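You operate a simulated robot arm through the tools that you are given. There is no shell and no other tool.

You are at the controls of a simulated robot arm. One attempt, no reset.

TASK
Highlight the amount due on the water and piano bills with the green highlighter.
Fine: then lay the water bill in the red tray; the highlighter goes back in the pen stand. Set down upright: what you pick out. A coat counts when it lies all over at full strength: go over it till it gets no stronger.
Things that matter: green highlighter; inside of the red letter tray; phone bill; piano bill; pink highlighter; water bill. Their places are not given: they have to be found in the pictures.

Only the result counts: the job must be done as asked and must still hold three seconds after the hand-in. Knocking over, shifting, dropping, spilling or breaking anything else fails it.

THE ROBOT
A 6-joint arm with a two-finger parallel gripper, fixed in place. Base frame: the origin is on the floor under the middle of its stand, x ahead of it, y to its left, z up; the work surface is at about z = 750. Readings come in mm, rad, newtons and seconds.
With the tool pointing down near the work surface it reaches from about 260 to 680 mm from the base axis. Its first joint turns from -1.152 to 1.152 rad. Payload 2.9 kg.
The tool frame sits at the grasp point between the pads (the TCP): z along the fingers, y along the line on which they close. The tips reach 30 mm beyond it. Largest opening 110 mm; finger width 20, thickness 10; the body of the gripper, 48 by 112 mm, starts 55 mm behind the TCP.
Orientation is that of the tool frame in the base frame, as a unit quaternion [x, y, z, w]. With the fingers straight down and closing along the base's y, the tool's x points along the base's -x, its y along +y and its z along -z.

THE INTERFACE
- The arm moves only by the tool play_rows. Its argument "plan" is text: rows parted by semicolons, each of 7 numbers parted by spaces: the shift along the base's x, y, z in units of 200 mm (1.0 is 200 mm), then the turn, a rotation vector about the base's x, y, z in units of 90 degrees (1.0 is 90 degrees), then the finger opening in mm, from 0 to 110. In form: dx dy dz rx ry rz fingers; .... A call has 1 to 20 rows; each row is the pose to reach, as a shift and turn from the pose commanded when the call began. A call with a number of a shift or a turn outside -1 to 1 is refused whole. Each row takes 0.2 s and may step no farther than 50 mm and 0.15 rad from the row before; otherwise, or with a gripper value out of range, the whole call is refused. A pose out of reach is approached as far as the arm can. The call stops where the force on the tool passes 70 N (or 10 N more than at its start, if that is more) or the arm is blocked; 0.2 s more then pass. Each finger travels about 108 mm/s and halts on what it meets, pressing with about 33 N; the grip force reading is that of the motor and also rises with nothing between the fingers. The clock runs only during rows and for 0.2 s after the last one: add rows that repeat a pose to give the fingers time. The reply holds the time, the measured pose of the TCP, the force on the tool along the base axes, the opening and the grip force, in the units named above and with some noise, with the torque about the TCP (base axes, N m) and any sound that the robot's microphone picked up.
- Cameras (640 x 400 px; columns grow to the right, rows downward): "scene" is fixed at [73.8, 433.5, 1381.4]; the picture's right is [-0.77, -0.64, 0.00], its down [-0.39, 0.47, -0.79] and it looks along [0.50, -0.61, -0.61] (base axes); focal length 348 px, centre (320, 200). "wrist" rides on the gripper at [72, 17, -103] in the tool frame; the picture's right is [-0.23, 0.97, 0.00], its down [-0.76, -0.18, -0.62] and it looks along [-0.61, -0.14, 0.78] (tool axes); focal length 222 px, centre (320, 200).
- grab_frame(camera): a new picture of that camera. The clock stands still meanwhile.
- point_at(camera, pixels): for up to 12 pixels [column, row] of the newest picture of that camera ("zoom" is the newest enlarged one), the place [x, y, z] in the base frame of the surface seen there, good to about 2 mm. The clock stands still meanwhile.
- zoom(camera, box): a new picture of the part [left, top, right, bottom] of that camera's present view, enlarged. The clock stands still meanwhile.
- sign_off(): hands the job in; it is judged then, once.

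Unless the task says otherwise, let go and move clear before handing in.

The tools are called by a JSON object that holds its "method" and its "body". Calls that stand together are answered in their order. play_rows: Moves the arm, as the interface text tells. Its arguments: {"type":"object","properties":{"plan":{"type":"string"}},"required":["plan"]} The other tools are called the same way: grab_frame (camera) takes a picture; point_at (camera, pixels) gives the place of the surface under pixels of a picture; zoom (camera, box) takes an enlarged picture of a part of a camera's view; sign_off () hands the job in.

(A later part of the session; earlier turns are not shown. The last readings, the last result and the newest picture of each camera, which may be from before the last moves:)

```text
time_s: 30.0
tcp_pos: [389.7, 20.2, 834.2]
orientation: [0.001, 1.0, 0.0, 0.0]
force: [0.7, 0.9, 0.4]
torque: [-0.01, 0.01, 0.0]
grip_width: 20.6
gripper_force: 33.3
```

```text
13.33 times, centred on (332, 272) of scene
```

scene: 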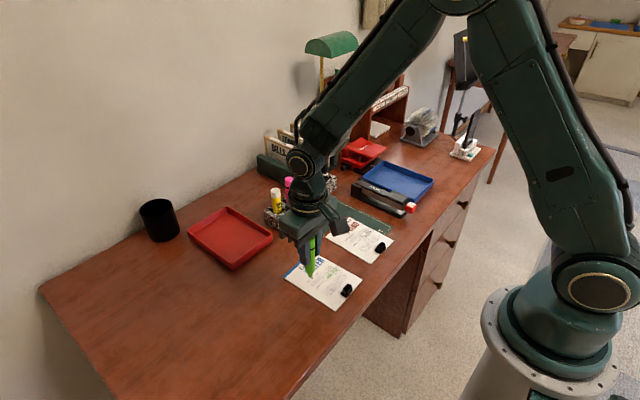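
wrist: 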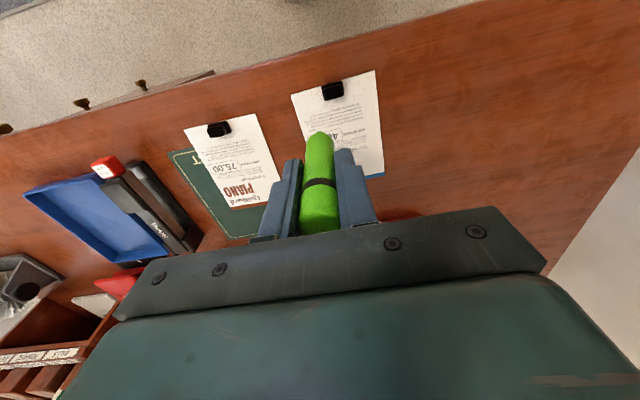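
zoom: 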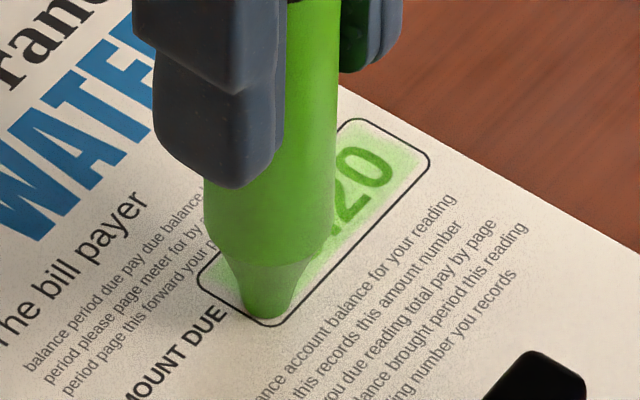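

The force is about 1 N at mid-box and 0.4 N at the left end. I'll lower 0.2 mm here, step to the next line and sweep back, reading the force as I go.

{"method": "play_rows", "body": {"plan": "0 0 -0.001 0 0 0 10; 0 0 -0.001 0 0 0 10"}}

{"method": "play_rows", "body": {"plan": "0.019 0.0006 0 0 0 0 10; 0.0206 -0.0519 0.0003 0 0 0 10; 0.0222 -0.1044 0.0006 0 0 0 10"}}

{"method": "play_rows", "body": {"plan": "0.0016 -0.0525 0.0003 0 0 0 10; 0.0031 -0.105 0.0006 0 0 0 10"}}

{"method": "zoom", "body": {"camera": "scene", "box": [317, 257, 347, 287]}}

```text
time_s: 30.6
tcp_pos: [390.4, 21.0, 833.9]
orientation: [0.0, 1.0, 0.0, 0.0]
force: [1.1, -0.1, -0.4]
torque: [-0.04, 0.0, 0.0]
grip_width: 20.5
gripper_force: 33.1
```

```text
time_s: 31.4
tcp_pos: [393.8, 0.5, 836.4]
orientation: [0.0, 1.0, 0.001, -0.001]
force: [0.5, -0.4, 0.0]
torque: [-0.02, 0.0, -0.01]
grip_width: 20.3
gripper_force: 32.9
```

```text
time_s: 32.0
tcp_pos: [393.8, -20.1, 836.4]
orientation: [0.0, 1.0, 0.0, 0.0]
force: [-0.1, -0.6, -1.0]
torque: [0.01, 0.01, -0.01]
grip_width: 20.3
gripper_force: 32.9
```

```text
13.33 times, centred on (332, 272) of scene
```

zoom: 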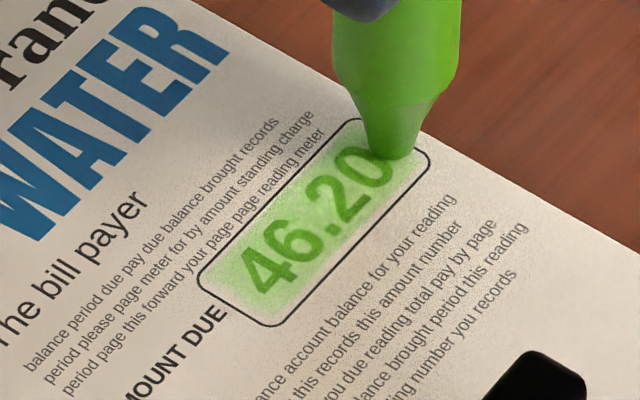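

Contact was lost again on the way back, so the press must be a bit firmer. I'll probe down here at the right end until there's a solid few newtons.

{"method": "play_rows", "body": {"plan": "0 0 -0.0015 0 0 0 10; 0 0 -0.0015 0 0 0 10"}}

{"method": "play_rows", "body": {"plan": "0 0 -0.0015 0 0 0 10; 0 0 -0.0015 0 0 0 10"}}

```text
time_s: 32.6
tcp_pos: [394.0, -20.1, 834.5]
orientation: [0.001, 1.0, -0.001, 0.0]
force: [0.8, -0.5, 2.4]
torque: [-0.12, -0.02, 0.0]
grip_width: 20.4
gripper_force: 33.5
```

```text
time_s: 33.2
tcp_pos: [394.3, -19.3, 834.1]
orientation: [0.0, 1.0, 0.0, -0.001]
force: [-0.8, 0.0, 3.5]
torque: [-0.2, 0.05, 0.03]
grip_width: 20.5
gripper_force: 32.8
```

The press is now 3.5 N. I'll sweep this line to the left end and check the force there.

{"method": "play_rows", "body": {"plan": "-0.0016 0.0525 0 0 0 0 10; -0.0032 0.105 0 0 0 0 10"}}

{"method": "play_rows", "body": {"plan": "-0.0016 0.0525 0 0 0 0 10; -0.0031 0.105 0 0 0 0 10"}}

{"method": "zoom", "body": {"camera": "scene", "box": [317, 257, 347, 287]}}

```text
time_s: 33.8
tcp_pos: [393.2, 0.5, 833.3]
orientation: [0.001, 1.0, -0.001, -0.001]
force: [0.3, -0.2, -0.1]
torque: [0.0, 0.01, -0.03]
grip_width: 20.4
gripper_force: 32.9
```

```text
time_s: 34.4
tcp_pos: [392.7, 22.2, 834.2]
orientation: [0.0, 1.0, 0.0, 0.0]
force: [0.6, 0.3, 0.7]
torque: [0.01, 0.03, 0.0]
grip_width: 20.7
gripper_force: 32.8
```

```text
13.33 times, centred on (332, 272) of scene
```

zoom: 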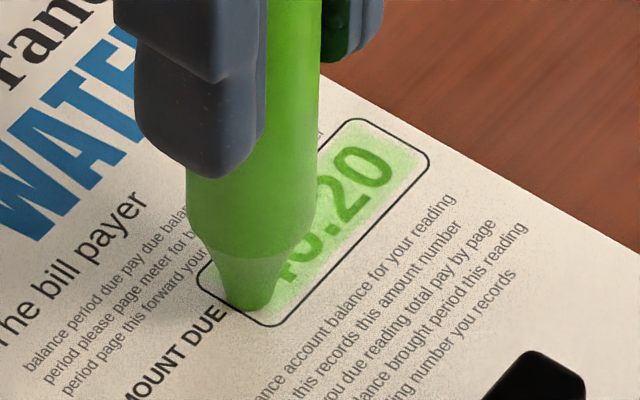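

The force falls to zero while sweeping, which suggests the pen creeps up in the grip under load. I'll lower gradually during each sweep to keep contact, checking the force each line.

{"method": "play_rows", "body": {"plan": "0 0 -0.0015 0 0 0 10; 0.019 0.0006 -0.002 0 0 0 10; 0.0206 -0.0519 -0.0025 0 0 0 10; 0.0222 -0.1044 -0.003 0 0 0 10; 0.0237 -0.1569 -0.0035 0 0 0 10; 0.0253 -0.2094 -0.004 0 0 0 10"}}

{"method": "play_rows", "body": {"plan": "0.019 0.0006 0 0 0 0 10; 0.0174 0.0531 -0.0005 0 0 0 10; 0.0158 0.1056 -0.001 0 0 0 10; 0.0143 0.1581 -0.0015 0 0 0 10; 0.0127 0.2106 -0.002 0 0 0 10"}}

{"method": "zoom", "body": {"camera": "scene", "box": [317, 257, 347, 287]}}

```text
time_s: 35.8
tcp_pos: [397.8, -20.4, 834.0]
orientation: [0.001, 1.0, 0.001, 0.001]
force: [0.6, 3.9, 9.3]
torque: [0.33, -0.1, 0.05]
grip_width: 20.4
gripper_force: 32.8
```

```text
time_s: 37.0
tcp_pos: [398.1, 21.1, 834.0]
orientation: [-0.001, 1.0, 0.0, 0.001]
force: [1.0, -0.6, -0.4]
torque: [0.0, 0.01, -0.01]
grip_width: 20.5
gripper_force: 32.9
```

```text
13.33 times, centred on (332, 272) of scene
```

zoom: 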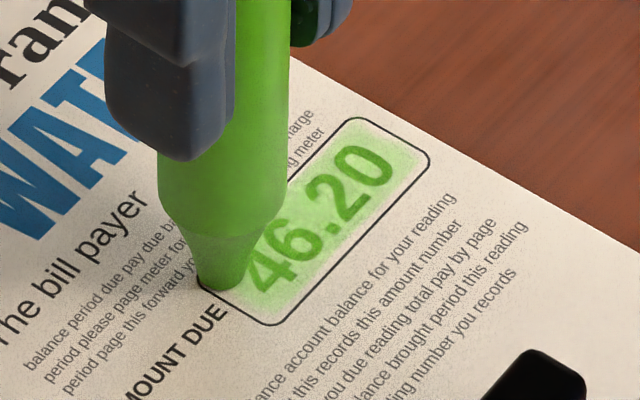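

At the right end the press was 9.3 N and at the left end zero, so the surface is effectively lower towards +y. I'll probe down here at the left end to measure the slope.

{"method": "play_rows", "body": {"plan": "0 0 -0.001 0 0 0 10; 0 0 -0.001 0 0 0 10"}}

{"method": "play_rows", "body": {"plan": "0 0 -0.001 0 0 0 10; 0 0 -0.001 0 0 0 10"}}

{"method": "play_rows", "body": {"plan": "0 0 -0.001 0 0 0 10; 0 0 -0.001 0 0 0 10"}}

```text
time_s: 37.6
tcp_pos: [399.5, 21.2, 833.2]
orientation: [0.0, 1.0, 0.0, 0.001]
force: [-0.4, -0.1, -0.8]
torque: [-0.03, 0.0, -0.01]
grip_width: 20.1
gripper_force: 32.8
```

```text
time_s: 38.2
tcp_pos: [401.6, 21.9, 832.5]
orientation: [0.001, 1.0, 0.0, 0.0]
force: [0.4, 0.4, 0.7]
torque: [0.03, -0.01, 0.02]
grip_width: 20.5
gripper_force: 33.1
```

```text
time_s: 38.8
tcp_pos: [401.3, 21.9, 832.2]
orientation: [-0.001, 1.0, 0.0, 0.0]
force: [-0.8, 0.8, 3.4]
torque: [0.17, 0.02, -0.01]
grip_width: 20.4
gripper_force: 32.9
```

Contact here is 3.4 N after 0.6 mm more. I'll sweep back right along this line while rising 0.6 mm and see what the force says at the other end.

{"method": "play_rows", "body": {"plan": "0.0016 -0.0525 0.0007 0 0 0 10; 0.0032 -0.105 0.0015 0 0 0 10"}}

{"method": "play_rows", "body": {"plan": "0.0016 -0.0525 0.0007 0 0 0 10; 0.0031 -0.105 0.0015 0 0 0 10"}}

{"method": "zoom", "body": {"camera": "scene", "box": [317, 257, 347, 287]}}

```text
time_s: 39.4
tcp_pos: [400.0, -0.7, 833.0]
orientation: [0.0, 1.0, 0.001, 0.0]
force: [-0.2, 0.9, -0.1]
torque: [0.01, -0.03, 0.01]
grip_width: 20.4
gripper_force: 32.7
```

```text
time_s: 40.0
tcp_pos: [402.2, -20.7, 833.3]
orientation: [-0.001, 1.0, 0.0, 0.0]
force: [0.7, -0.5, -0.5]
torque: [-0.04, -0.02, -0.02]
grip_width: 20.2
gripper_force: 32.3
```

```text
13.33 times, centred on (332, 272) of scene
```

zoom: 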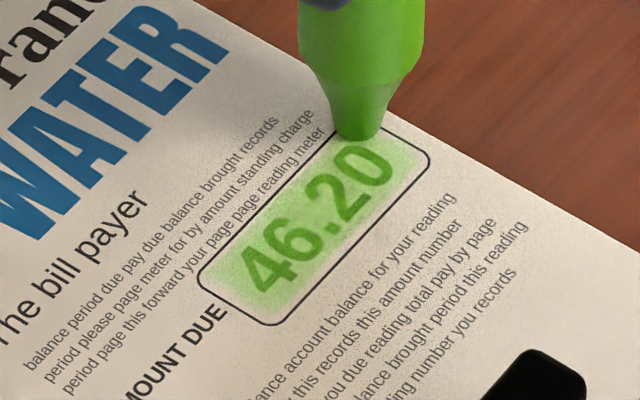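

Contact slips away again during the sweep. Before continuing I'll lift clear to see how strong the coat is without the shadow.

{"method": "play_rows", "body": {"plan": "0 0 0.1 0 0 0 10; 0 -0.1 0.25 0 0 0 10; 0 -0.3 0.3 0 0 0 10; 0 -0.3 0.3 0 0 0 10"}}

{"method": "zoom", "body": {"camera": "scene", "box": [317, 257, 347, 287]}}

{"method": "zoom", "body": {"camera": "scene", "box": [325, 190, 385, 250]}}

```text
time_s: 41.0
tcp_pos: [402.2, -80.2, 895.3]
orientation: [0.0, 1.0, 0.0, 0.0]
force: [0.5, 0.6, 0.5]
torque: [-0.01, 0.02, -0.01]
grip_width: 20.1
gripper_force: 32.8
```

```text
13.33 times, centred on (332, 272) of scene
```

zoom: 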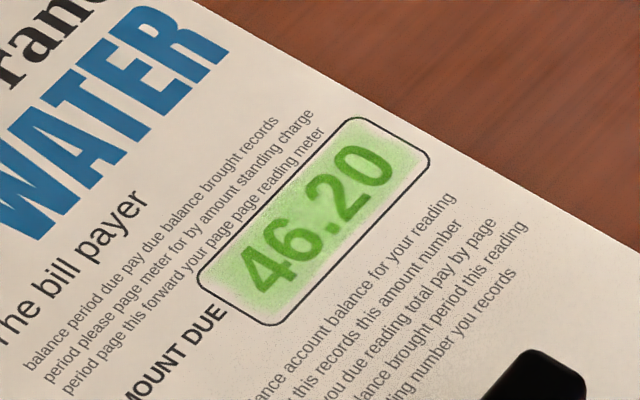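

```text
6.67 times, centred on (355, 220) of scene
```

zoom: 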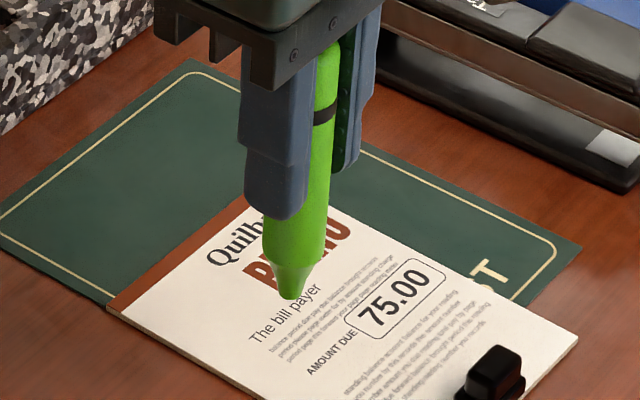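

The coat is visibly stronger and covers the box, though the edges are still soft. The pen may have tilted a little, so I'll measure its axis at several heights.

{"method": "point_at", "body": {"camera": "zoom", "pixels": [[288, 292], [291, 280], [292, 265], [294, 245], [297, 225], [318, 180], [325, 130], [330, 80], [333, 50], [278, 290], [298, 290], [360, 340]]}}

{"method": "grab_frame", "body": {"camera": "wrist"}}

```text
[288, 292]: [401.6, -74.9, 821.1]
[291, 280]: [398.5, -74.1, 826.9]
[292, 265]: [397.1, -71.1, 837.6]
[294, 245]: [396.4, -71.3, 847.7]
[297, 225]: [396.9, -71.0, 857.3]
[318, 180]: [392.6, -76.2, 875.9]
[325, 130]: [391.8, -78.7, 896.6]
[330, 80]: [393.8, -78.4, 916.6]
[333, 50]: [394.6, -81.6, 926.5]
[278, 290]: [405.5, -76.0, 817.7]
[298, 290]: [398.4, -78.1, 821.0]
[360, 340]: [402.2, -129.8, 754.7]
```

```text
taken
```

wrist: 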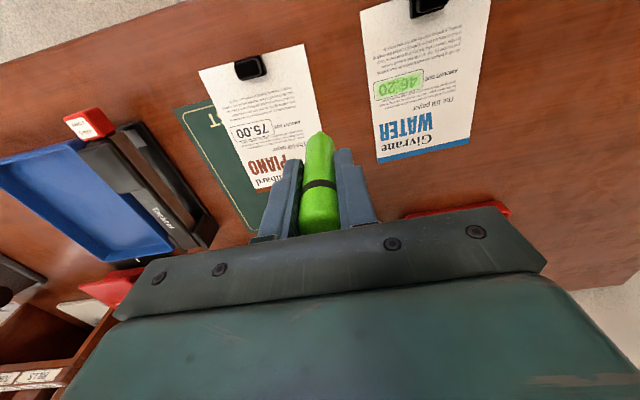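

The pen is still nearly vertical, with the nib at TCP + about (1.2,2). The wrist view shows the water box (398,85) unobstructed, so I'll zoom in there to judge the coat's evenness.

{"method": "zoom", "body": {"camera": "wrist", "box": [365, 60, 435, 110]}}

```text
8.00 times, centred on (400, 85) of wrist
```

zoom: 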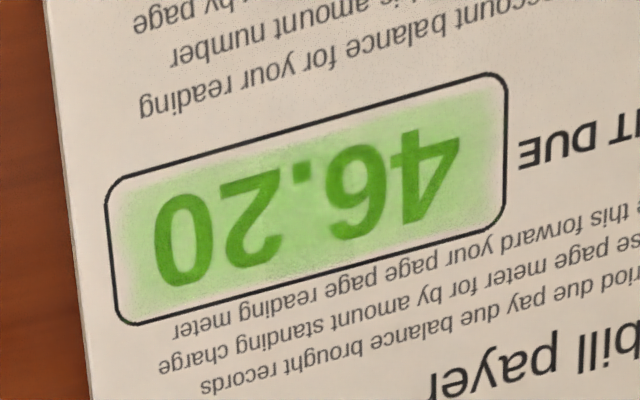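

The coat covers the digits fairly evenly but is still pale, so more passes are needed. I'll return to the right far corner and touch down again.

{"method": "play_rows", "body": {"plan": "0 0.15 0 0 0 0 10; 0 0.3 -0.1 0 0 0 10; 0 0.3 -0.25 0 0 0 10; 0 0.3 -0.295 0 0 0 10; 0 0.3 -0.302 0 0 0 10; 0 0.3 -0.3035 0 0 0 10; 0 0.3 -0.3035 0 0 0 10"}}

{"method": "play_rows", "body": {"plan": "0 0 -0.001 0 0 0 10; 0 0 -0.001 0 0 0 10"}}

```text
time_s: 42.6
tcp_pos: [400.8, -20.1, 835.1]
orientation: [0.0, 1.0, -0.001, 0.001]
force: [-0.8, 0.8, 10.6]
torque: [0.3, 0.14, 0.05]
grip_width: 20.3
gripper_force: 33.1
```

```text
time_s: 43.2
tcp_pos: [402.0, -20.8, 832.0]
orientation: [-0.001, 1.0, 0.0, 0.0]
force: [-1.8, -0.3, 11.0]
torque: [0.23, 0.12, -0.05]
grip_width: 20.3
gripper_force: 32.9
```

The force plateaus at about 11 N even when pressed 0.2 mm further, so the grip lets the pen slide and limits the load. That makes it safe to lower slowly through a whole raster.

{"method": "play_rows", "body": {"plan": "-0.0016 0.0525 -0.0004 0 0 0 10; -0.0032 0.105 -0.0008 0 0 0 10; -0.0047 0.1575 -0.0012 0 0 0 10; -0.0063 0.21 -0.0016 0 0 0 10; -0.0253 0.2094 -0.002 0 0 0 10; -0.0237 0.1569 -0.0024 0 0 0 10; -0.0222 0.1044 -0.0028 0 0 0 10; -0.0206 0.0519 -0.0032 0 0 0 10; -0.019 -0.0006 -0.0036 0 0 0 10; -0.038 -0.0011 -0.004 0 0 0 10"}}

{"method": "play_rows", "body": {"plan": "-0.0016 0.0525 -0.0004 0 0 0 10; -0.0032 0.105 -0.0008 0 0 0 10; -0.0047 0.1575 -0.0012 0 0 0 10; -0.0063 0.21 -0.0016 0 0 0 10; -0.0253 0.2094 -0.002 0 0 0 10; -0.0237 0.1569 -0.0024 0 0 0 10; -0.0222 0.1044 -0.0028 0 0 0 10; -0.0206 0.0519 -0.0032 0 0 0 10; -0.019 -0.0006 -0.0036 0 0 0 10"}}

{"method": "zoom", "body": {"camera": "scene", "box": [317, 257, 347, 287]}}

```text
time_s: 45.4
tcp_pos: [394.2, -22.7, 831.6]
orientation: [0.001, 1.0, 0.0, 0.001]
force: [5.3, 1.4, 14.7]
torque: [0.42, -0.44, 0.0]
grip_width: 19.9
gripper_force: 32.9
```

```text
time_s: 47.4
tcp_pos: [389.1, -19.9, 830.9]
orientation: [0.0, 1.0, 0.0, 0.0]
force: [-1.2, 6.2, 17.4]
torque: [0.47, 0.02, 0.05]
grip_width: 20.3
gripper_force: 32.8
```

```text
13.33 times, centred on (332, 272) of scene
```

zoom: 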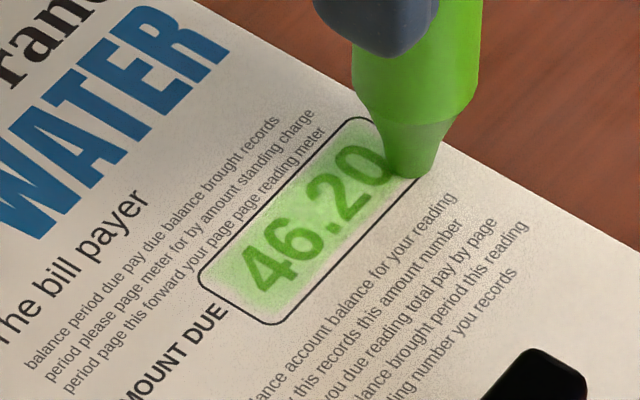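

The force stayed on (14–17 N) through the whole raster. I'll run the raster back the other way with a gentler lowering.

{"method": "play_rows", "body": {"plan": "-0.0016 0.0525 0 0 0 0 10; -0.0032 0.105 -0.0001 0 0 0 10; -0.0047 0.1575 -0.0002 0 0 0 10; -0.0063 0.21 -0.0004 0 0 0 10; 0.0127 0.2106 -0.0006 0 0 0 10; 0.0143 0.1581 -0.0008 0 0 0 10; 0.0158 0.1056 -0.001 0 0 0 10; 0.0174 0.0531 -0.0012 0 0 0 10; 0.019 0.0006 -0.0014 0 0 0 10; 0.038 0.0011 -0.0014 0 0 0 10"}}

{"method": "play_rows", "body": {"plan": "-0.0016 0.0525 0 0 0 0 10; -0.0032 0.105 -0.0001 0 0 0 10; -0.0047 0.1575 -0.0002 0 0 0 10; -0.0063 0.21 -0.0004 0 0 0 10; 0.0127 0.2106 -0.0006 0 0 0 10; 0.0143 0.1581 -0.0008 0 0 0 10; 0.0158 0.1056 -0.001 0 0 0 10; 0.0174 0.0531 -0.0012 0 0 0 10; 0.019 0.0006 -0.0014 0 0 0 10"}}

{"method": "zoom", "body": {"camera": "scene", "box": [317, 257, 347, 287]}}

```text
time_s: 49.6
tcp_pos: [398.8, -19.7, 832.2]
orientation: [0.0, 1.0, 0.0, 0.0]
force: [-1.4, -1.3, 4.1]
torque: [-0.04, 0.11, 0.0]
grip_width: 20.0
gripper_force: 32.7
```

```text
time_s: 51.6
tcp_pos: [402.3, -20.4, 829.9]
orientation: [0.0, 1.0, 0.0, 0.001]
force: [0.4, 4.7, 16.8]
torque: [0.42, 0.01, 0.02]
grip_width: 20.1
gripper_force: 32.8
```

```text
13.33 times, centred on (332, 272) of scene
```

zoom: 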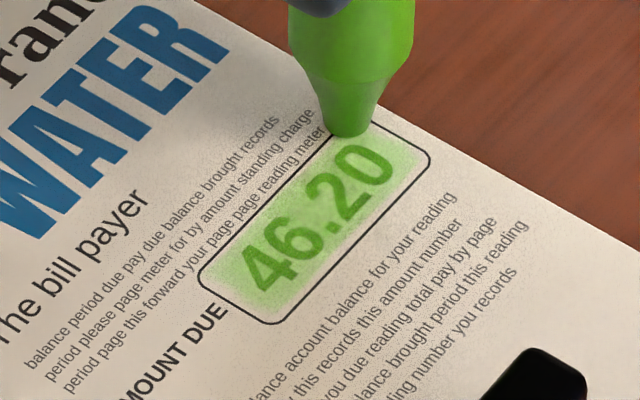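

Contact was kept throughout. I'll lift clear to the same viewing spot and compare the coat.

{"method": "play_rows", "body": {"plan": "0 0 0.1 0 0 0 10; 0 -0.1 0.25 0 0 0 10; 0 -0.3 0.3 0 0 0 10; 0 -0.3 0.3 0 0 0 10"}}

{"method": "zoom", "body": {"camera": "wrist", "box": [365, 60, 435, 110]}}

{"method": "zoom", "body": {"camera": "scene", "box": [317, 257, 347, 287]}}

```text
time_s: 52.6
tcp_pos: [401.9, -80.0, 888.1]
orientation: [0.0, 1.0, 0.0, 0.0]
force: [-0.6, 0.4, -0.3]
torque: [-0.01, -0.01, -0.01]
grip_width: 20.3
gripper_force: 33.5
```

```text
8.00 times, centred on (400, 85) of wrist
```

zoom: 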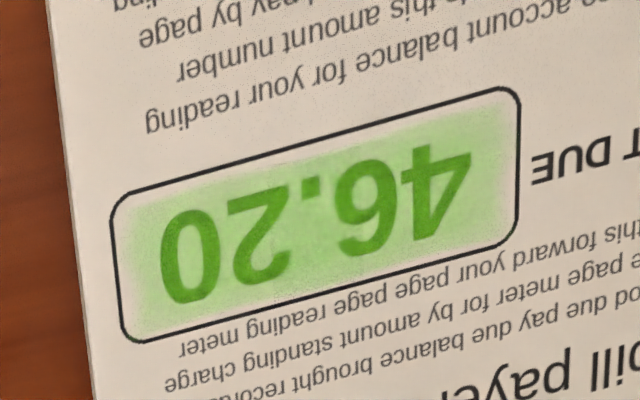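

```text
13.33 times, centred on (332, 272) of scene
```

zoom: 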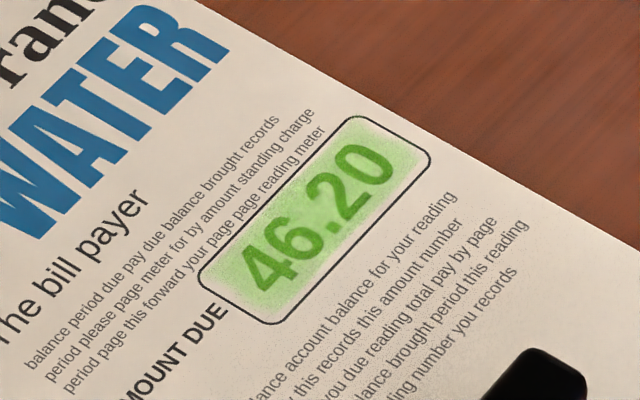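

The coat looks about the same as before these last passes, with perhaps a paler spot near the decimal point. I'll zoom in tighter to check its evenness.

{"method": "zoom", "body": {"camera": "scene", "box": [324, 261, 339, 274]}}

{"method": "zoom", "body": {"camera": "wrist", "box": [376, 70, 424, 104]}}

```text
16.00 times, centred on (332, 268) of scene
```

zoom: 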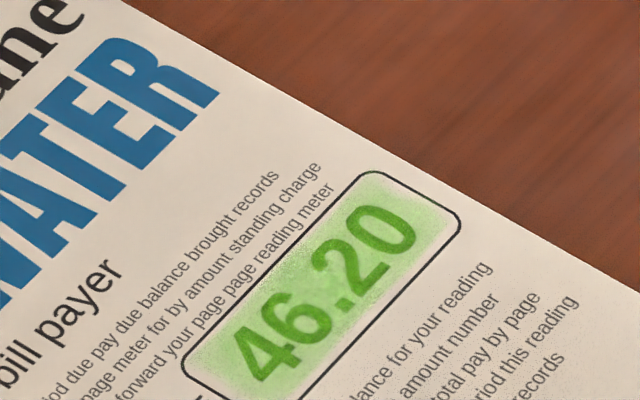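

```text
11.76 times, centred on (400, 87) of wrist
```

zoom: 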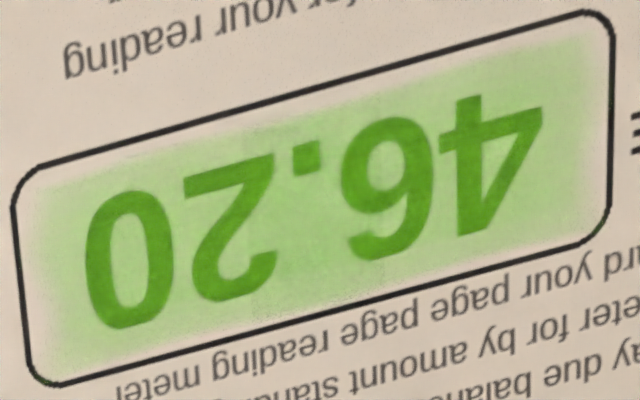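

Zoomed in, the middle around the decimal point (zoom 250–400) looks a shade paler than the ends, so the middle needs more going over. I'll return and rub the middle part.

{"method": "play_rows", "body": {"plan": "0 0.18 0 0 0 0 10; -0.0016 0.3525 -0.1 0 0 0 10; -0.0016 0.3525 -0.25 0 0 0 10; -0.0016 0.3525 -0.29 0 0 0 10; -0.0016 0.3525 -0.298 0 0 0 10; -0.0016 0.3525 -0.3 0 0 0 10; -0.0016 0.3525 -0.3 0 0 0 10"}}

{"method": "zoom", "body": {"camera": "scene", "box": [317, 257, 347, 287]}}

```text
time_s: 54.2
tcp_pos: [402.5, -9.9, 829.9]
orientation: [0.001, 1.0, -0.001, 0.0]
force: [-3.2, -0.4, 12.8]
torque: [0.06, 0.27, 0.0]
grip_width: 19.9
gripper_force: 32.9
```

```text
13.33 times, centred on (332, 272) of scene
```

zoom: 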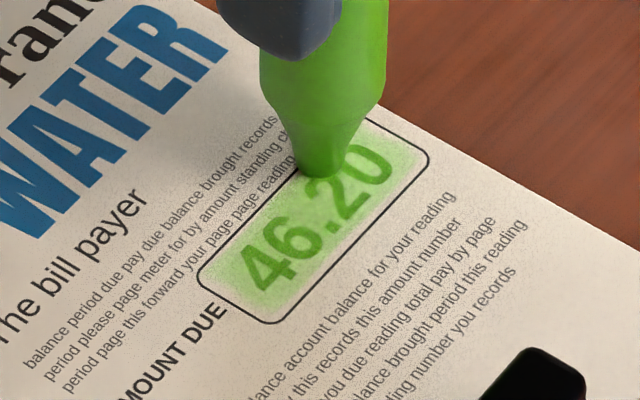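

Contact is good at 12.8 N near the middle. I'll make four slow lines over the middle part.

{"method": "play_rows", "body": {"plan": "-0.0058 0.026 -0.0002 0 0 0 10; -0.0066 0.0525 -0.0004 0 0 0 10; -0.0074 0.0785 -0.0006 0 0 0 10; -0.0082 0.105 -0.0008 0 0 0 10; -0.0232 0.105 -0.001 0 0 0 10; -0.0224 0.0785 -0.0012 0 0 0 10; -0.0216 0.0525 -0.0014 0 0 0 10; -0.0208 0.026 -0.0016 0 0 0 10; -0.02 0 -0.0018 0 0 0 10; -0.035 0 -0.002 0 0 0 10; -0.0358 0.026 -0.0022 0 0 0 10; -0.0366 0.0525 -0.0024 0 0 0 10; -0.0374 0.0785 -0.0026 0 0 0 10; -0.0382 0.105 -0.0028 0 0 0 10; -0.0532 0.105 -0.003 0 0 0 10; -0.0524 0.0785 -0.0032 0 0 0 10; -0.0516 0.0525 -0.0034 0 0 0 10; -0.0508 0.026 -0.0036 0 0 0 10; -0.05 0 -0.0038 0 0 0 10"}}

{"method": "play_rows", "body": {"plan": "0 0 0.1 0 0 0 10; 0 -0.1 0.25 0 0 0 10; 0 -0.3 0.3 0 0 0 10; 0 -0.3 0.3 0 0 0 10"}}

{"method": "zoom", "body": {"camera": "scene", "box": [317, 257, 347, 287]}}

{"method": "grab_frame", "body": {"camera": "wrist"}}

```text
time_s: 58.2
tcp_pos: [391.5, -9.9, 830.4]
orientation: [-0.002, 1.0, 0.0, 0.0]
force: [-2.3, 9.6, 26.1]
torque: [0.7, 0.08, 0.06]
grip_width: 20.1
gripper_force: 32.9
```

```text
time_s: 59.2
tcp_pos: [390.3, -67.8, 889.9]
orientation: [0.001, 1.0, 0.0, 0.0]
force: [-0.4, -0.5, -0.3]
torque: [-0.01, -0.04, -0.02]
grip_width: 19.9
gripper_force: 33.5
```

```text
13.33 times, centred on (332, 272) of scene
```

zoom: 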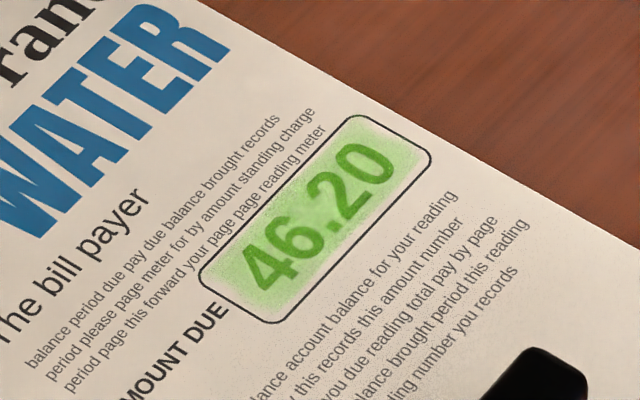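

```text
taken
```

wrist: 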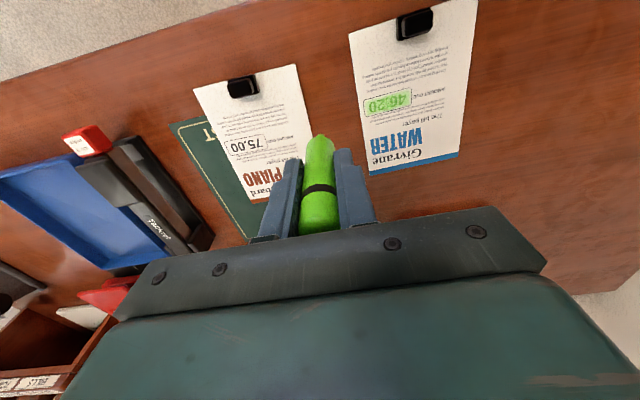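

The force rose to 26 N at the end of that raster, so I'll press less next time. Now a tight zoom on the coat to compare the middle with the ends.

{"method": "zoom", "body": {"camera": "wrist", "box": [360, 84, 416, 120]}}

{"method": "zoom", "body": {"camera": "scene", "box": [323, 264, 341, 280]}}

```text
11.11 times, centred on (388, 102) of wrist
```

zoom: 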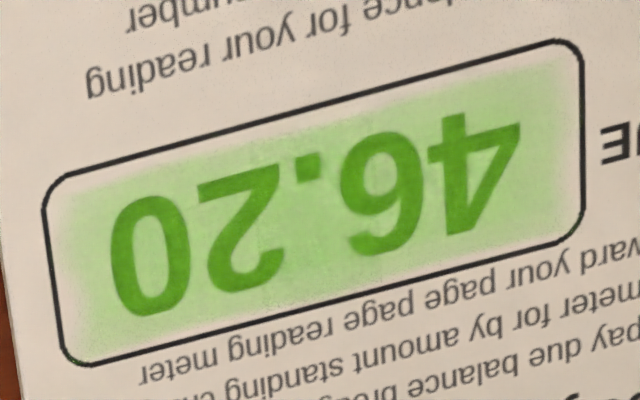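

```text
16.00 times, centred on (332, 272) of scene
```

zoom: 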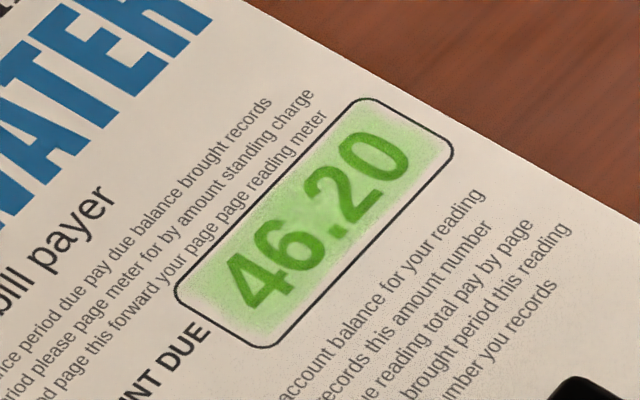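

The coat now looks close to even; I'll do one more complete raster over the water box to make sure it's saturated everywhere. I'll land 0.6 mm higher to lighten the press.

{"method": "play_rows", "body": {"plan": "0 0.12 0 0 0 0 10; -0.0055 0.2475 -0.1 0 0 0 10; -0.0055 0.2475 -0.25 0 0 0 10; -0.0055 0.2475 -0.285 0 0 0 10; -0.0055 0.2475 -0.294 0 0 0 10; -0.0055 0.2475 -0.297 0 0 0 10; -0.0055 0.2475 -0.297 0 0 0 10"}}

{"method": "zoom", "body": {"camera": "scene", "box": [317, 257, 347, 287]}}

```text
time_s: 60.8
tcp_pos: [389.8, -21.4, 830.9]
orientation: [0.0, 1.0, -0.001, 0.0]
force: [0.2, 0.3, 3.1]
torque: [0.04, 0.02, 0.03]
grip_width: 20.0
gripper_force: 32.9
```

```text
13.33 times, centred on (332, 272) of scene
```

zoom: 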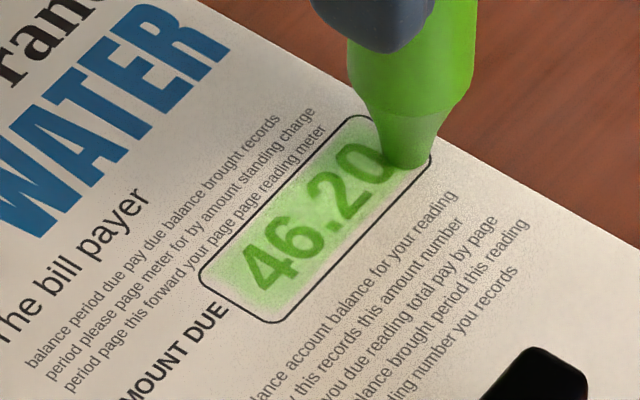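

Light contact of 3.1 N at the corner. I'll run five slower lines over the box with slow lowering.

{"method": "play_rows", "body": {"plan": "-0.001 0.035 -0.0002 0 0 0 10; -0.0021 0.07 -0.0004 0 0 0 10; -0.0032 0.105 -0.0006 0 0 0 10; -0.0042 0.14 -0.0008 0 0 0 10; -0.0053 0.175 -0.001 0 0 0 10; -0.0063 0.21 -0.0012 0 0 0 10; 0.008 0.2104 -0.0014 0 0 0 10; 0.009 0.1754 -0.0016 0 0 0 10; 0.0101 0.1404 -0.0018 0 0 0 10; 0.0111 0.1054 -0.002 0 0 0 10; 0.0122 0.0704 -0.0022 0 0 0 10; 0.0132 0.0354 -0.0024 0 0 0 10; 0.0143 0.0004 -0.0026 0 0 0 10; 0.0285 0.0009 -0.0026 0 0 0 10"}}

{"method": "play_rows", "body": {"plan": "-0.001 0.035 0 0 0 0 10; -0.0021 0.07 -0.0002 0 0 0 10; -0.0032 0.105 -0.0004 0 0 0 10; -0.0042 0.14 -0.0006 0 0 0 10; -0.0053 0.175 -0.0008 0 0 0 10; -0.0063 0.21 -0.001 0 0 0 10; 0.008 0.2104 -0.0011 0 0 0 10; 0.009 0.1754 -0.0012 0 0 0 10; 0.0101 0.1404 -0.0013 0 0 0 10; 0.0111 0.1054 -0.0014 0 0 0 10; 0.0122 0.0704 -0.0015 0 0 0 10; 0.0132 0.0354 -0.0016 0 0 0 10; 0.0143 0.0004 -0.0017 0 0 0 10; 0.0285 0.0009 -0.0017 0 0 0 10"}}

{"method": "play_rows", "body": {"plan": "-0.001 0.035 0 0 0 0 10; -0.0021 0.07 -0.0002 0 0 0 10; -0.0032 0.105 -0.0004 0 0 0 10; -0.0042 0.14 -0.0006 0 0 0 10; -0.0053 0.175 -0.0008 0 0 0 10; -0.0063 0.21 -0.001 0 0 0 10"}}

{"method": "zoom", "body": {"camera": "scene", "box": [317, 257, 347, 287]}}

```text
time_s: 63.8
tcp_pos: [396.6, -20.9, 829.6]
orientation: [0.001, 1.0, 0.0, 0.0]
force: [-4.9, 0.8, 13.7]
torque: [0.07, 0.34, 0.01]
grip_width: 20.0
gripper_force: 32.4
```

```text
time_s: 66.8
tcp_pos: [399.8, -19.5, 829.8]
orientation: [-0.001, 1.0, 0.0, -0.001]
force: [-4.7, 1.1, 10.9]
torque: [0.11, 0.34, 0.01]
grip_width: 19.8
gripper_force: 32.9
```

```text
time_s: 68.2
tcp_pos: [400.9, 21.0, 830.5]
orientation: [0.0, 1.0, 0.0, 0.0]
force: [-0.7, -0.9, 1.4]
torque: [-0.04, -0.01, 0.02]
grip_width: 19.9
gripper_force: 32.8
```

```text
13.33 times, centred on (332, 272) of scene
```

zoom: 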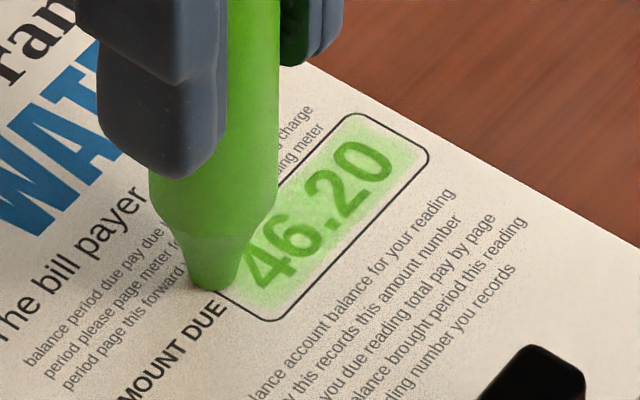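

Contact held through all five lines. I'll lift and look at the coat from the usual viewing spot.

{"method": "play_rows", "body": {"plan": "0 0 0.1 0 0 0 10; 0 -0.1 0.25 0 0 0 10; 0 -0.3 0.3 0 0 0 10; 0 -0.5 0.3 0 0 0 10; 0 -0.5 0.3 0 0 0 10"}}

{"method": "zoom", "body": {"camera": "scene", "box": [317, 257, 347, 287]}}

{"method": "grab_frame", "body": {"camera": "wrist"}}

{"method": "zoom", "body": {"camera": "wrist", "box": [365, 60, 435, 110]}}

```text
time_s: 69.4
tcp_pos: [399.9, -77.5, 887.6]
orientation: [0.001, 1.0, -0.001, 0.0]
force: [0.0, 0.5, -0.1]
torque: [0.01, -0.01, 0.0]
grip_width: 19.9
gripper_force: 32.9
```

```text
13.33 times, centred on (332, 272) of scene
```

zoom: 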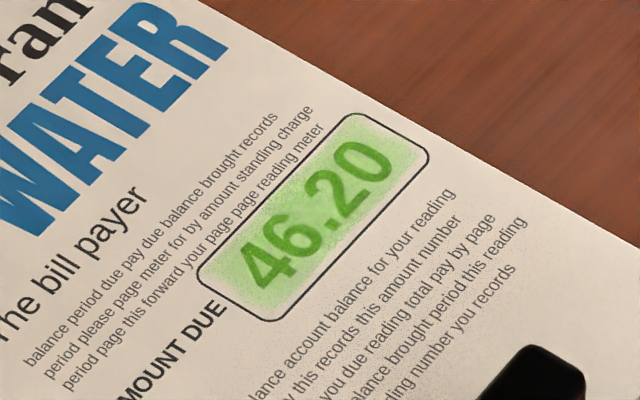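

```text
taken
```

wrist: 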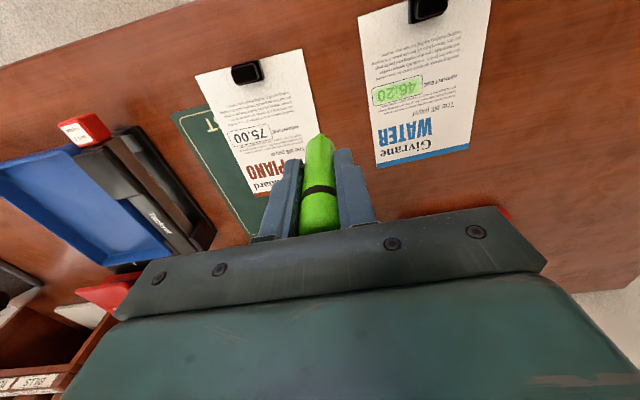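

```text
8.00 times, centred on (400, 85) of wrist
```

zoom: 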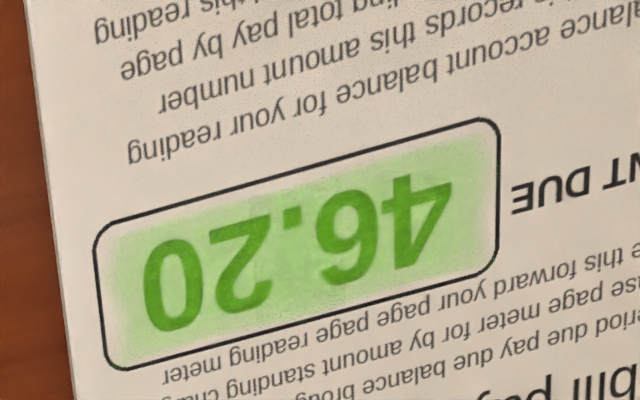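

The water coat now looks even, and no stronger than before the last raster. I'll move to hover about 10 mm over the centre of the piano amount box.

{"method": "play_rows", "body": {"plan": "0.01 -0.15 0 0 0 0 10; 0.02 -0.3 0 0 0 0 10; 0.028 -0.42 -0.08 0 0 0 10; 0.028 -0.42 -0.2 0 0 0 10; 0.028 -0.42 -0.235 0 0 0 10; 0.028 -0.42 -0.235 0 0 0 10"}}

{"method": "zoom", "body": {"camera": "scene", "box": [345, 215, 385, 250]}}

```text
time_s: 70.8
tcp_pos: [407.0, -162.5, 841.7]
orientation: [0.0, 1.0, -0.001, 0.0]
force: [0.9, -0.3, 0.1]
torque: [0.0, 0.02, -0.02]
grip_width: 20.0
gripper_force: 33.1
```

```text
11.43 times, centred on (365, 232) of scene
```

zoom: 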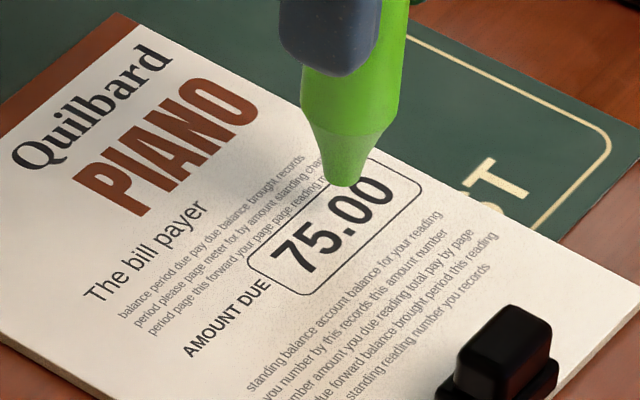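

{"method": "point_at", "body": {"camera": "zoom", "pixels": [[345, 184], [335, 180], [357, 180], [345, 172], [247, 275], [325, 293], [420, 190], [372, 155], [300, 218], [375, 240], [340, 228], [345, 110]]}}

```text
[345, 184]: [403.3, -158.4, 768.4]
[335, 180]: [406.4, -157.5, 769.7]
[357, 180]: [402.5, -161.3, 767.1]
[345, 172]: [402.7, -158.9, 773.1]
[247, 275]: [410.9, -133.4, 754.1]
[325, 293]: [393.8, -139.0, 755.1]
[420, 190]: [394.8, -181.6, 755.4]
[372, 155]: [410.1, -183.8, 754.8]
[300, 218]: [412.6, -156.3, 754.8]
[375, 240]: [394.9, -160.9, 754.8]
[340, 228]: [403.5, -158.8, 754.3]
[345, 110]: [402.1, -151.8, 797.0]
```

The nib is at about (405.3,-161.1), while the box centre in the same picture is near (404,-158). I'll shift by (-0.5,+2.7) and drop 9 mm.

{"method": "play_rows", "body": {"plan": "-0.0025 0.0135 -0.015 0 0 0 10; -0.0025 0.0135 -0.035 0 0 0 10; -0.0025 0.0135 -0.045 0 0 0 10; -0.0025 0.0135 -0.045 0 0 0 10"}}

{"method": "zoom", "body": {"camera": "scene", "box": [350, 215, 380, 245]}}

```text
time_s: 71.8
tcp_pos: [405.9, -160.5, 833.5]
orientation: [-0.001, 1.0, 0.0, -0.001]
force: [0.2, 0.6, -0.4]
torque: [-0.01, 0.03, -0.01]
grip_width: 20.2
gripper_force: 32.9
```

```text
13.33 times, centred on (365, 230) of scene
```

zoom: 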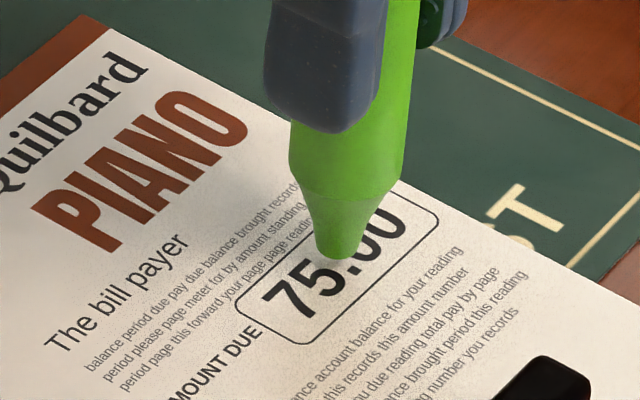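

The nib lines up with the box centre (about zoom (338,262)). I'll lower in small steps until it touches.

{"method": "play_rows", "body": {"plan": "0 0 -0.005 0 0 0 10; 0 0 -0.01 0 0 0 10; 0 0 -0.01 0 0 0 10"}}

{"method": "play_rows", "body": {"plan": "0 0 -0.003 0 0 0 10; 0 0 -0.003 0 0 0 10"}}

```text
time_s: 72.6
tcp_pos: [405.8, -159.6, 830.9]
orientation: [0.0, 1.0, 0.001, 0.0]
force: [0.7, -0.1, -0.3]
torque: [-0.01, 0.02, 0.01]
grip_width: 20.0
gripper_force: 32.9
```

```text
time_s: 73.2
tcp_pos: [404.8, -160.0, 829.5]
orientation: [0.0, 1.0, 0.0, 0.0]
force: [-0.4, 0.3, -0.1]
torque: [0.01, 0.04, 0.01]
grip_width: 19.9
gripper_force: 32.8
```

Still no contact at z 829.5. I'll continue down in 0.5 mm steps.

{"method": "play_rows", "body": {"plan": "0 0 -0.0025 0 0 0 10; 0 0 -0.0025 0 0 0 10"}}

{"method": "play_rows", "body": {"plan": "0 0 -0.0025 0 0 0 10; 0 0 -0.0025 0 0 0 10"}}

{"method": "zoom", "body": {"camera": "scene", "box": [350, 215, 380, 245]}}

```text
time_s: 73.8
tcp_pos: [406.5, -158.7, 831.1]
orientation: [0.0, 1.0, 0.0, 0.0]
force: [-0.2, -0.1, 0.0]
torque: [-0.03, 0.0, 0.01]
grip_width: 20.0
gripper_force: 32.7
```

```text
time_s: 74.4
tcp_pos: [405.1, -158.8, 828.6]
orientation: [0.0, 1.0, 0.0, 0.0]
force: [-2.8, 1.3, 5.5]
torque: [0.08, 0.06, 0.01]
grip_width: 20.1
gripper_force: 32.6
```

```text
13.33 times, centred on (365, 230) of scene
```

zoom: 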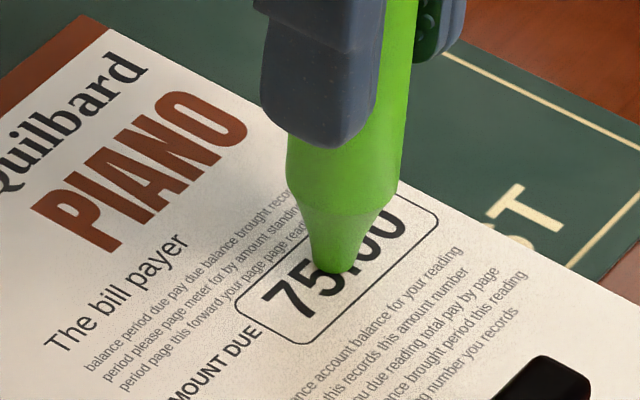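

Contact is 5.5 N with the nib at the centre of the piano box. I'll start its raster: to the right end, then along the first two lines.

{"method": "play_rows", "body": {"plan": "-0.0006 -0.035 -0.0002 0 0 0 10; -0.0013 -0.07 -0.0004 0 0 0 10; -0.0019 -0.105 -0.0006 0 0 0 10; -0.0161 -0.1047 -0.0008 0 0 0 10; -0.0304 -0.1045 -0.001 0 0 0 10; -0.0298 -0.0695 -0.0012 0 0 0 10; -0.0291 -0.0345 -0.0014 0 0 0 10; -0.0285 0.0005 -0.0016 0 0 0 10; -0.0279 0.0355 -0.0018 0 0 0 10; -0.0272 0.0705 -0.002 0 0 0 10; -0.0266 0.1055 -0.0022 0 0 0 10; -0.0123 0.1052 -0.0024 0 0 0 10; -0.013 0.0702 -0.0026 0 0 0 10; -0.0136 0.0352 -0.0028 0 0 0 10; -0.0142 0.0002 -0.003 0 0 0 10; -0.0148 -0.0348 -0.0032 0 0 0 10; -0.0155 -0.0698 -0.0034 0 0 0 10; -0.0161 -0.1048 -0.0036 0 0 0 10"}}

{"method": "zoom", "body": {"camera": "scene", "box": [350, 215, 380, 245]}}

```text
time_s: 78.2
tcp_pos: [403.7, -179.6, 828.5]
orientation: [-0.001, 1.0, 0.0, 0.001]
force: [1.4, 7.5, 23.4]
torque: [0.61, -0.09, 0.0]
grip_width: 19.8
gripper_force: 32.7
```

```text
13.33 times, centred on (365, 230) of scene
```

zoom: 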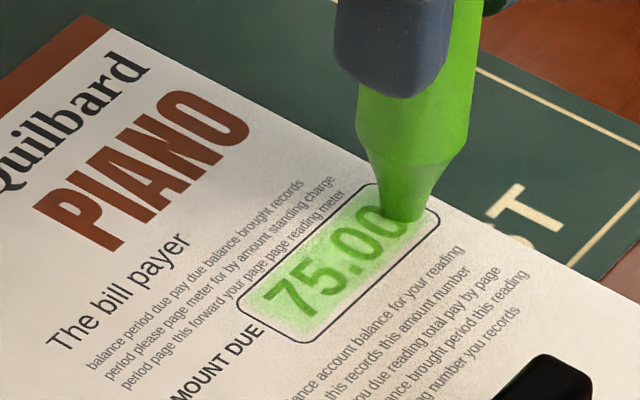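

The piano coat is already showing well, and the bill hasn't moved. Force at the end was 23 N, so I'll ease off a bit and run the remaining lines.

{"method": "play_rows", "body": {"plan": "0.0143 -0.0003 0.001 0 0 0 10; 0.0149 0.0347 0.0007 0 0 0 10; 0.0155 0.0697 0.0004 0 0 0 10; 0.0161 0.1047 0.0001 0 0 0 10; 0.0168 0.1397 -0.0002 0 0 0 10; 0.0174 0.1747 -0.0005 0 0 0 10; 0.018 0.2097 -0.0008 0 0 0 10; 0.0323 0.2095 -0.001 0 0 0 10; 0.0316 0.1745 -0.001 0 0 0 10; 0.031 0.1395 -0.0008 0 0 0 10; 0.0304 0.1045 -0.0006 0 0 0 10; 0.0297 0.0695 -0.0004 0 0 0 10; 0.0291 0.0345 -0.0002 0 0 0 10; 0.0285 -0.0005 0 0 0 0 10; 0.0428 -0.0008 0 0 0 0 10"}}

{"method": "play_rows", "body": {"plan": "0.0006 0.035 -0.0002 0 0 0 10; 0.0013 0.07 -0.0005 0 0 0 10; 0.0019 0.105 -0.0008 0 0 0 10; 0.0025 0.14 -0.0011 0 0 0 10; 0.0032 0.175 -0.0014 0 0 0 10; 0.0038 0.21 -0.0017 0 0 0 10"}}

{"method": "zoom", "body": {"camera": "scene", "box": [350, 215, 380, 245]}}

```text
time_s: 81.4
tcp_pos: [410.3, -182.0, 828.1]
orientation: [0.001, 1.0, 0.0, -0.001]
force: [-4.2, -0.4, 12.8]
torque: [0.0, 0.34, 0.0]
grip_width: 19.9
gripper_force: 32.4
```

```text
time_s: 82.8
tcp_pos: [412.4, -137.2, 829.8]
orientation: [0.0, 1.0, 0.0, 0.0]
force: [0.1, -0.5, -0.5]
torque: [0.02, -0.02, 0.04]
grip_width: 19.8
gripper_force: 33.3
```

```text
13.33 times, centred on (365, 230) of scene
```

zoom: 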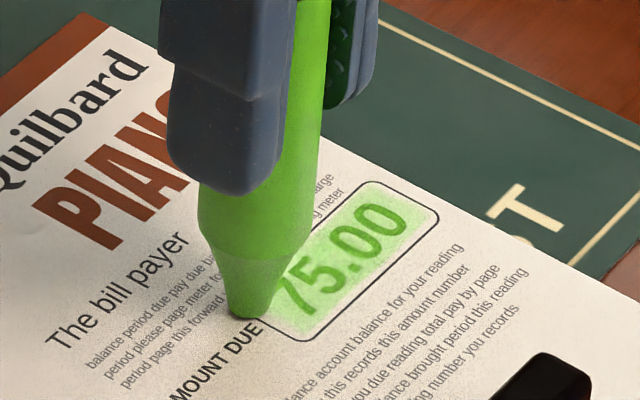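

At the left end the contact had gone, so +y strokes need more lowering than -y strokes. I'll press slightly, sweep back right, then return left with more lowering.

{"method": "play_rows", "body": {"plan": "0 0 -0.0015 0 0 0 10; -0.0006 -0.035 -0.0016 0 0 0 10; -0.0013 -0.07 -0.0015 0 0 0 10; -0.0019 -0.105 -0.0014 0 0 0 10; -0.0025 -0.14 -0.0013 0 0 0 10; -0.0032 -0.175 -0.0012 0 0 0 10; -0.0038 -0.21 -0.0011 0 0 0 10; -0.018 -0.2097 -0.0012 0 0 0 10; -0.0174 -0.1747 -0.0016 0 0 0 10; -0.0168 -0.1397 -0.002 0 0 0 10; -0.0161 -0.1047 -0.0024 0 0 0 10; -0.0155 -0.0697 -0.0028 0 0 0 10; -0.0149 -0.0347 -0.0032 0 0 0 10; -0.0143 0.0003 -0.0036 0 0 0 10"}}

{"method": "play_rows", "body": {"plan": "-0.0143 0.0003 -0.0002 0 0 0 10; -0.0149 -0.0347 -0.0001 0 0 0 10; -0.0155 -0.0697 0 0 0 0 10; -0.0161 -0.1047 0.0001 0 0 0 10; -0.0168 -0.1397 0.0002 0 0 0 10; -0.0174 -0.1747 0.0003 0 0 0 10; -0.018 -0.2097 0.0004 0 0 0 10"}}

{"method": "zoom", "body": {"camera": "scene", "box": [350, 215, 380, 245]}}

```text
time_s: 85.8
tcp_pos: [407.4, -138.9, 828.3]
orientation: [0.0, 1.0, 0.001, 0.001]
force: [-1.0, -2.8, 9.9]
torque: [-0.24, -0.05, -0.01]
grip_width: 20.2
gripper_force: 32.5
```

```text
time_s: 87.4
tcp_pos: [404.2, -179.9, 827.5]
orientation: [0.0, 1.0, 0.0, 0.001]
force: [0.8, 3.6, 10.8]
torque: [0.28, 0.01, -0.01]
grip_width: 20.2
gripper_force: 32.7
```

```text
13.33 times, centred on (365, 230) of scene
```

zoom: 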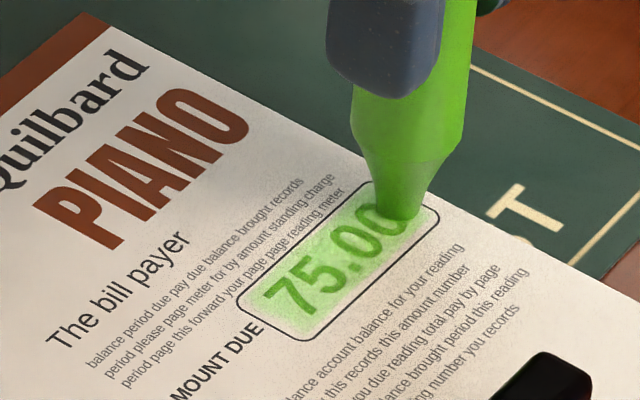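

Contact forces are about 10 N at both ends now. I'll cover the two front lines the same way.

{"method": "play_rows", "body": {"plan": "-0.0143 0.0003 0 0 0 0 10; -0.0136 0.0353 -0.0004 0 0 0 10; -0.013 0.0703 -0.0008 0 0 0 10; -0.0124 0.1053 -0.0012 0 0 0 10; -0.0117 0.1403 -0.0016 0 0 0 10; -0.0111 0.1753 -0.002 0 0 0 10; -0.0105 0.2103 -0.0024 0 0 0 10; -0.0247 0.2106 -0.0025 0 0 0 10; -0.0254 0.1756 -0.0024 0 0 0 10; -0.026 0.1406 -0.0023 0 0 0 10; -0.0266 0.1056 -0.0022 0 0 0 10; -0.0273 0.0706 -0.0021 0 0 0 10; -0.0279 0.0356 -0.002 0 0 0 10; -0.0285 0.0006 -0.0019 0 0 0 10"}}

{"method": "zoom", "body": {"camera": "scene", "box": [350, 215, 380, 245]}}

```text
time_s: 90.4
tcp_pos: [399.2, -179.6, 827.2]
orientation: [0.0, 1.0, 0.0, 0.0]
force: [0.9, 7.3, 24.7]
torque: [0.59, -0.09, 0.0]
grip_width: 20.1
gripper_force: 32.7
```

```text
13.33 times, centred on (365, 230) of scene
```

zoom: 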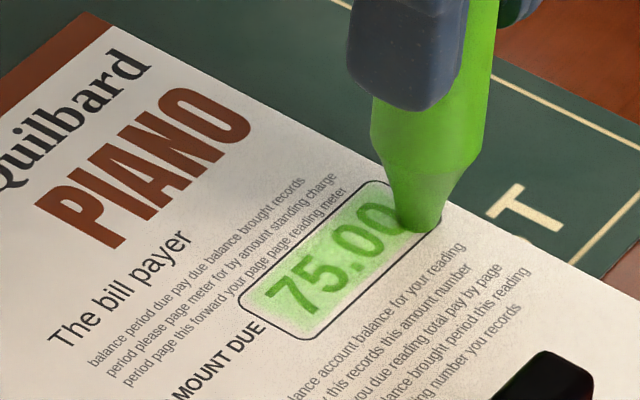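

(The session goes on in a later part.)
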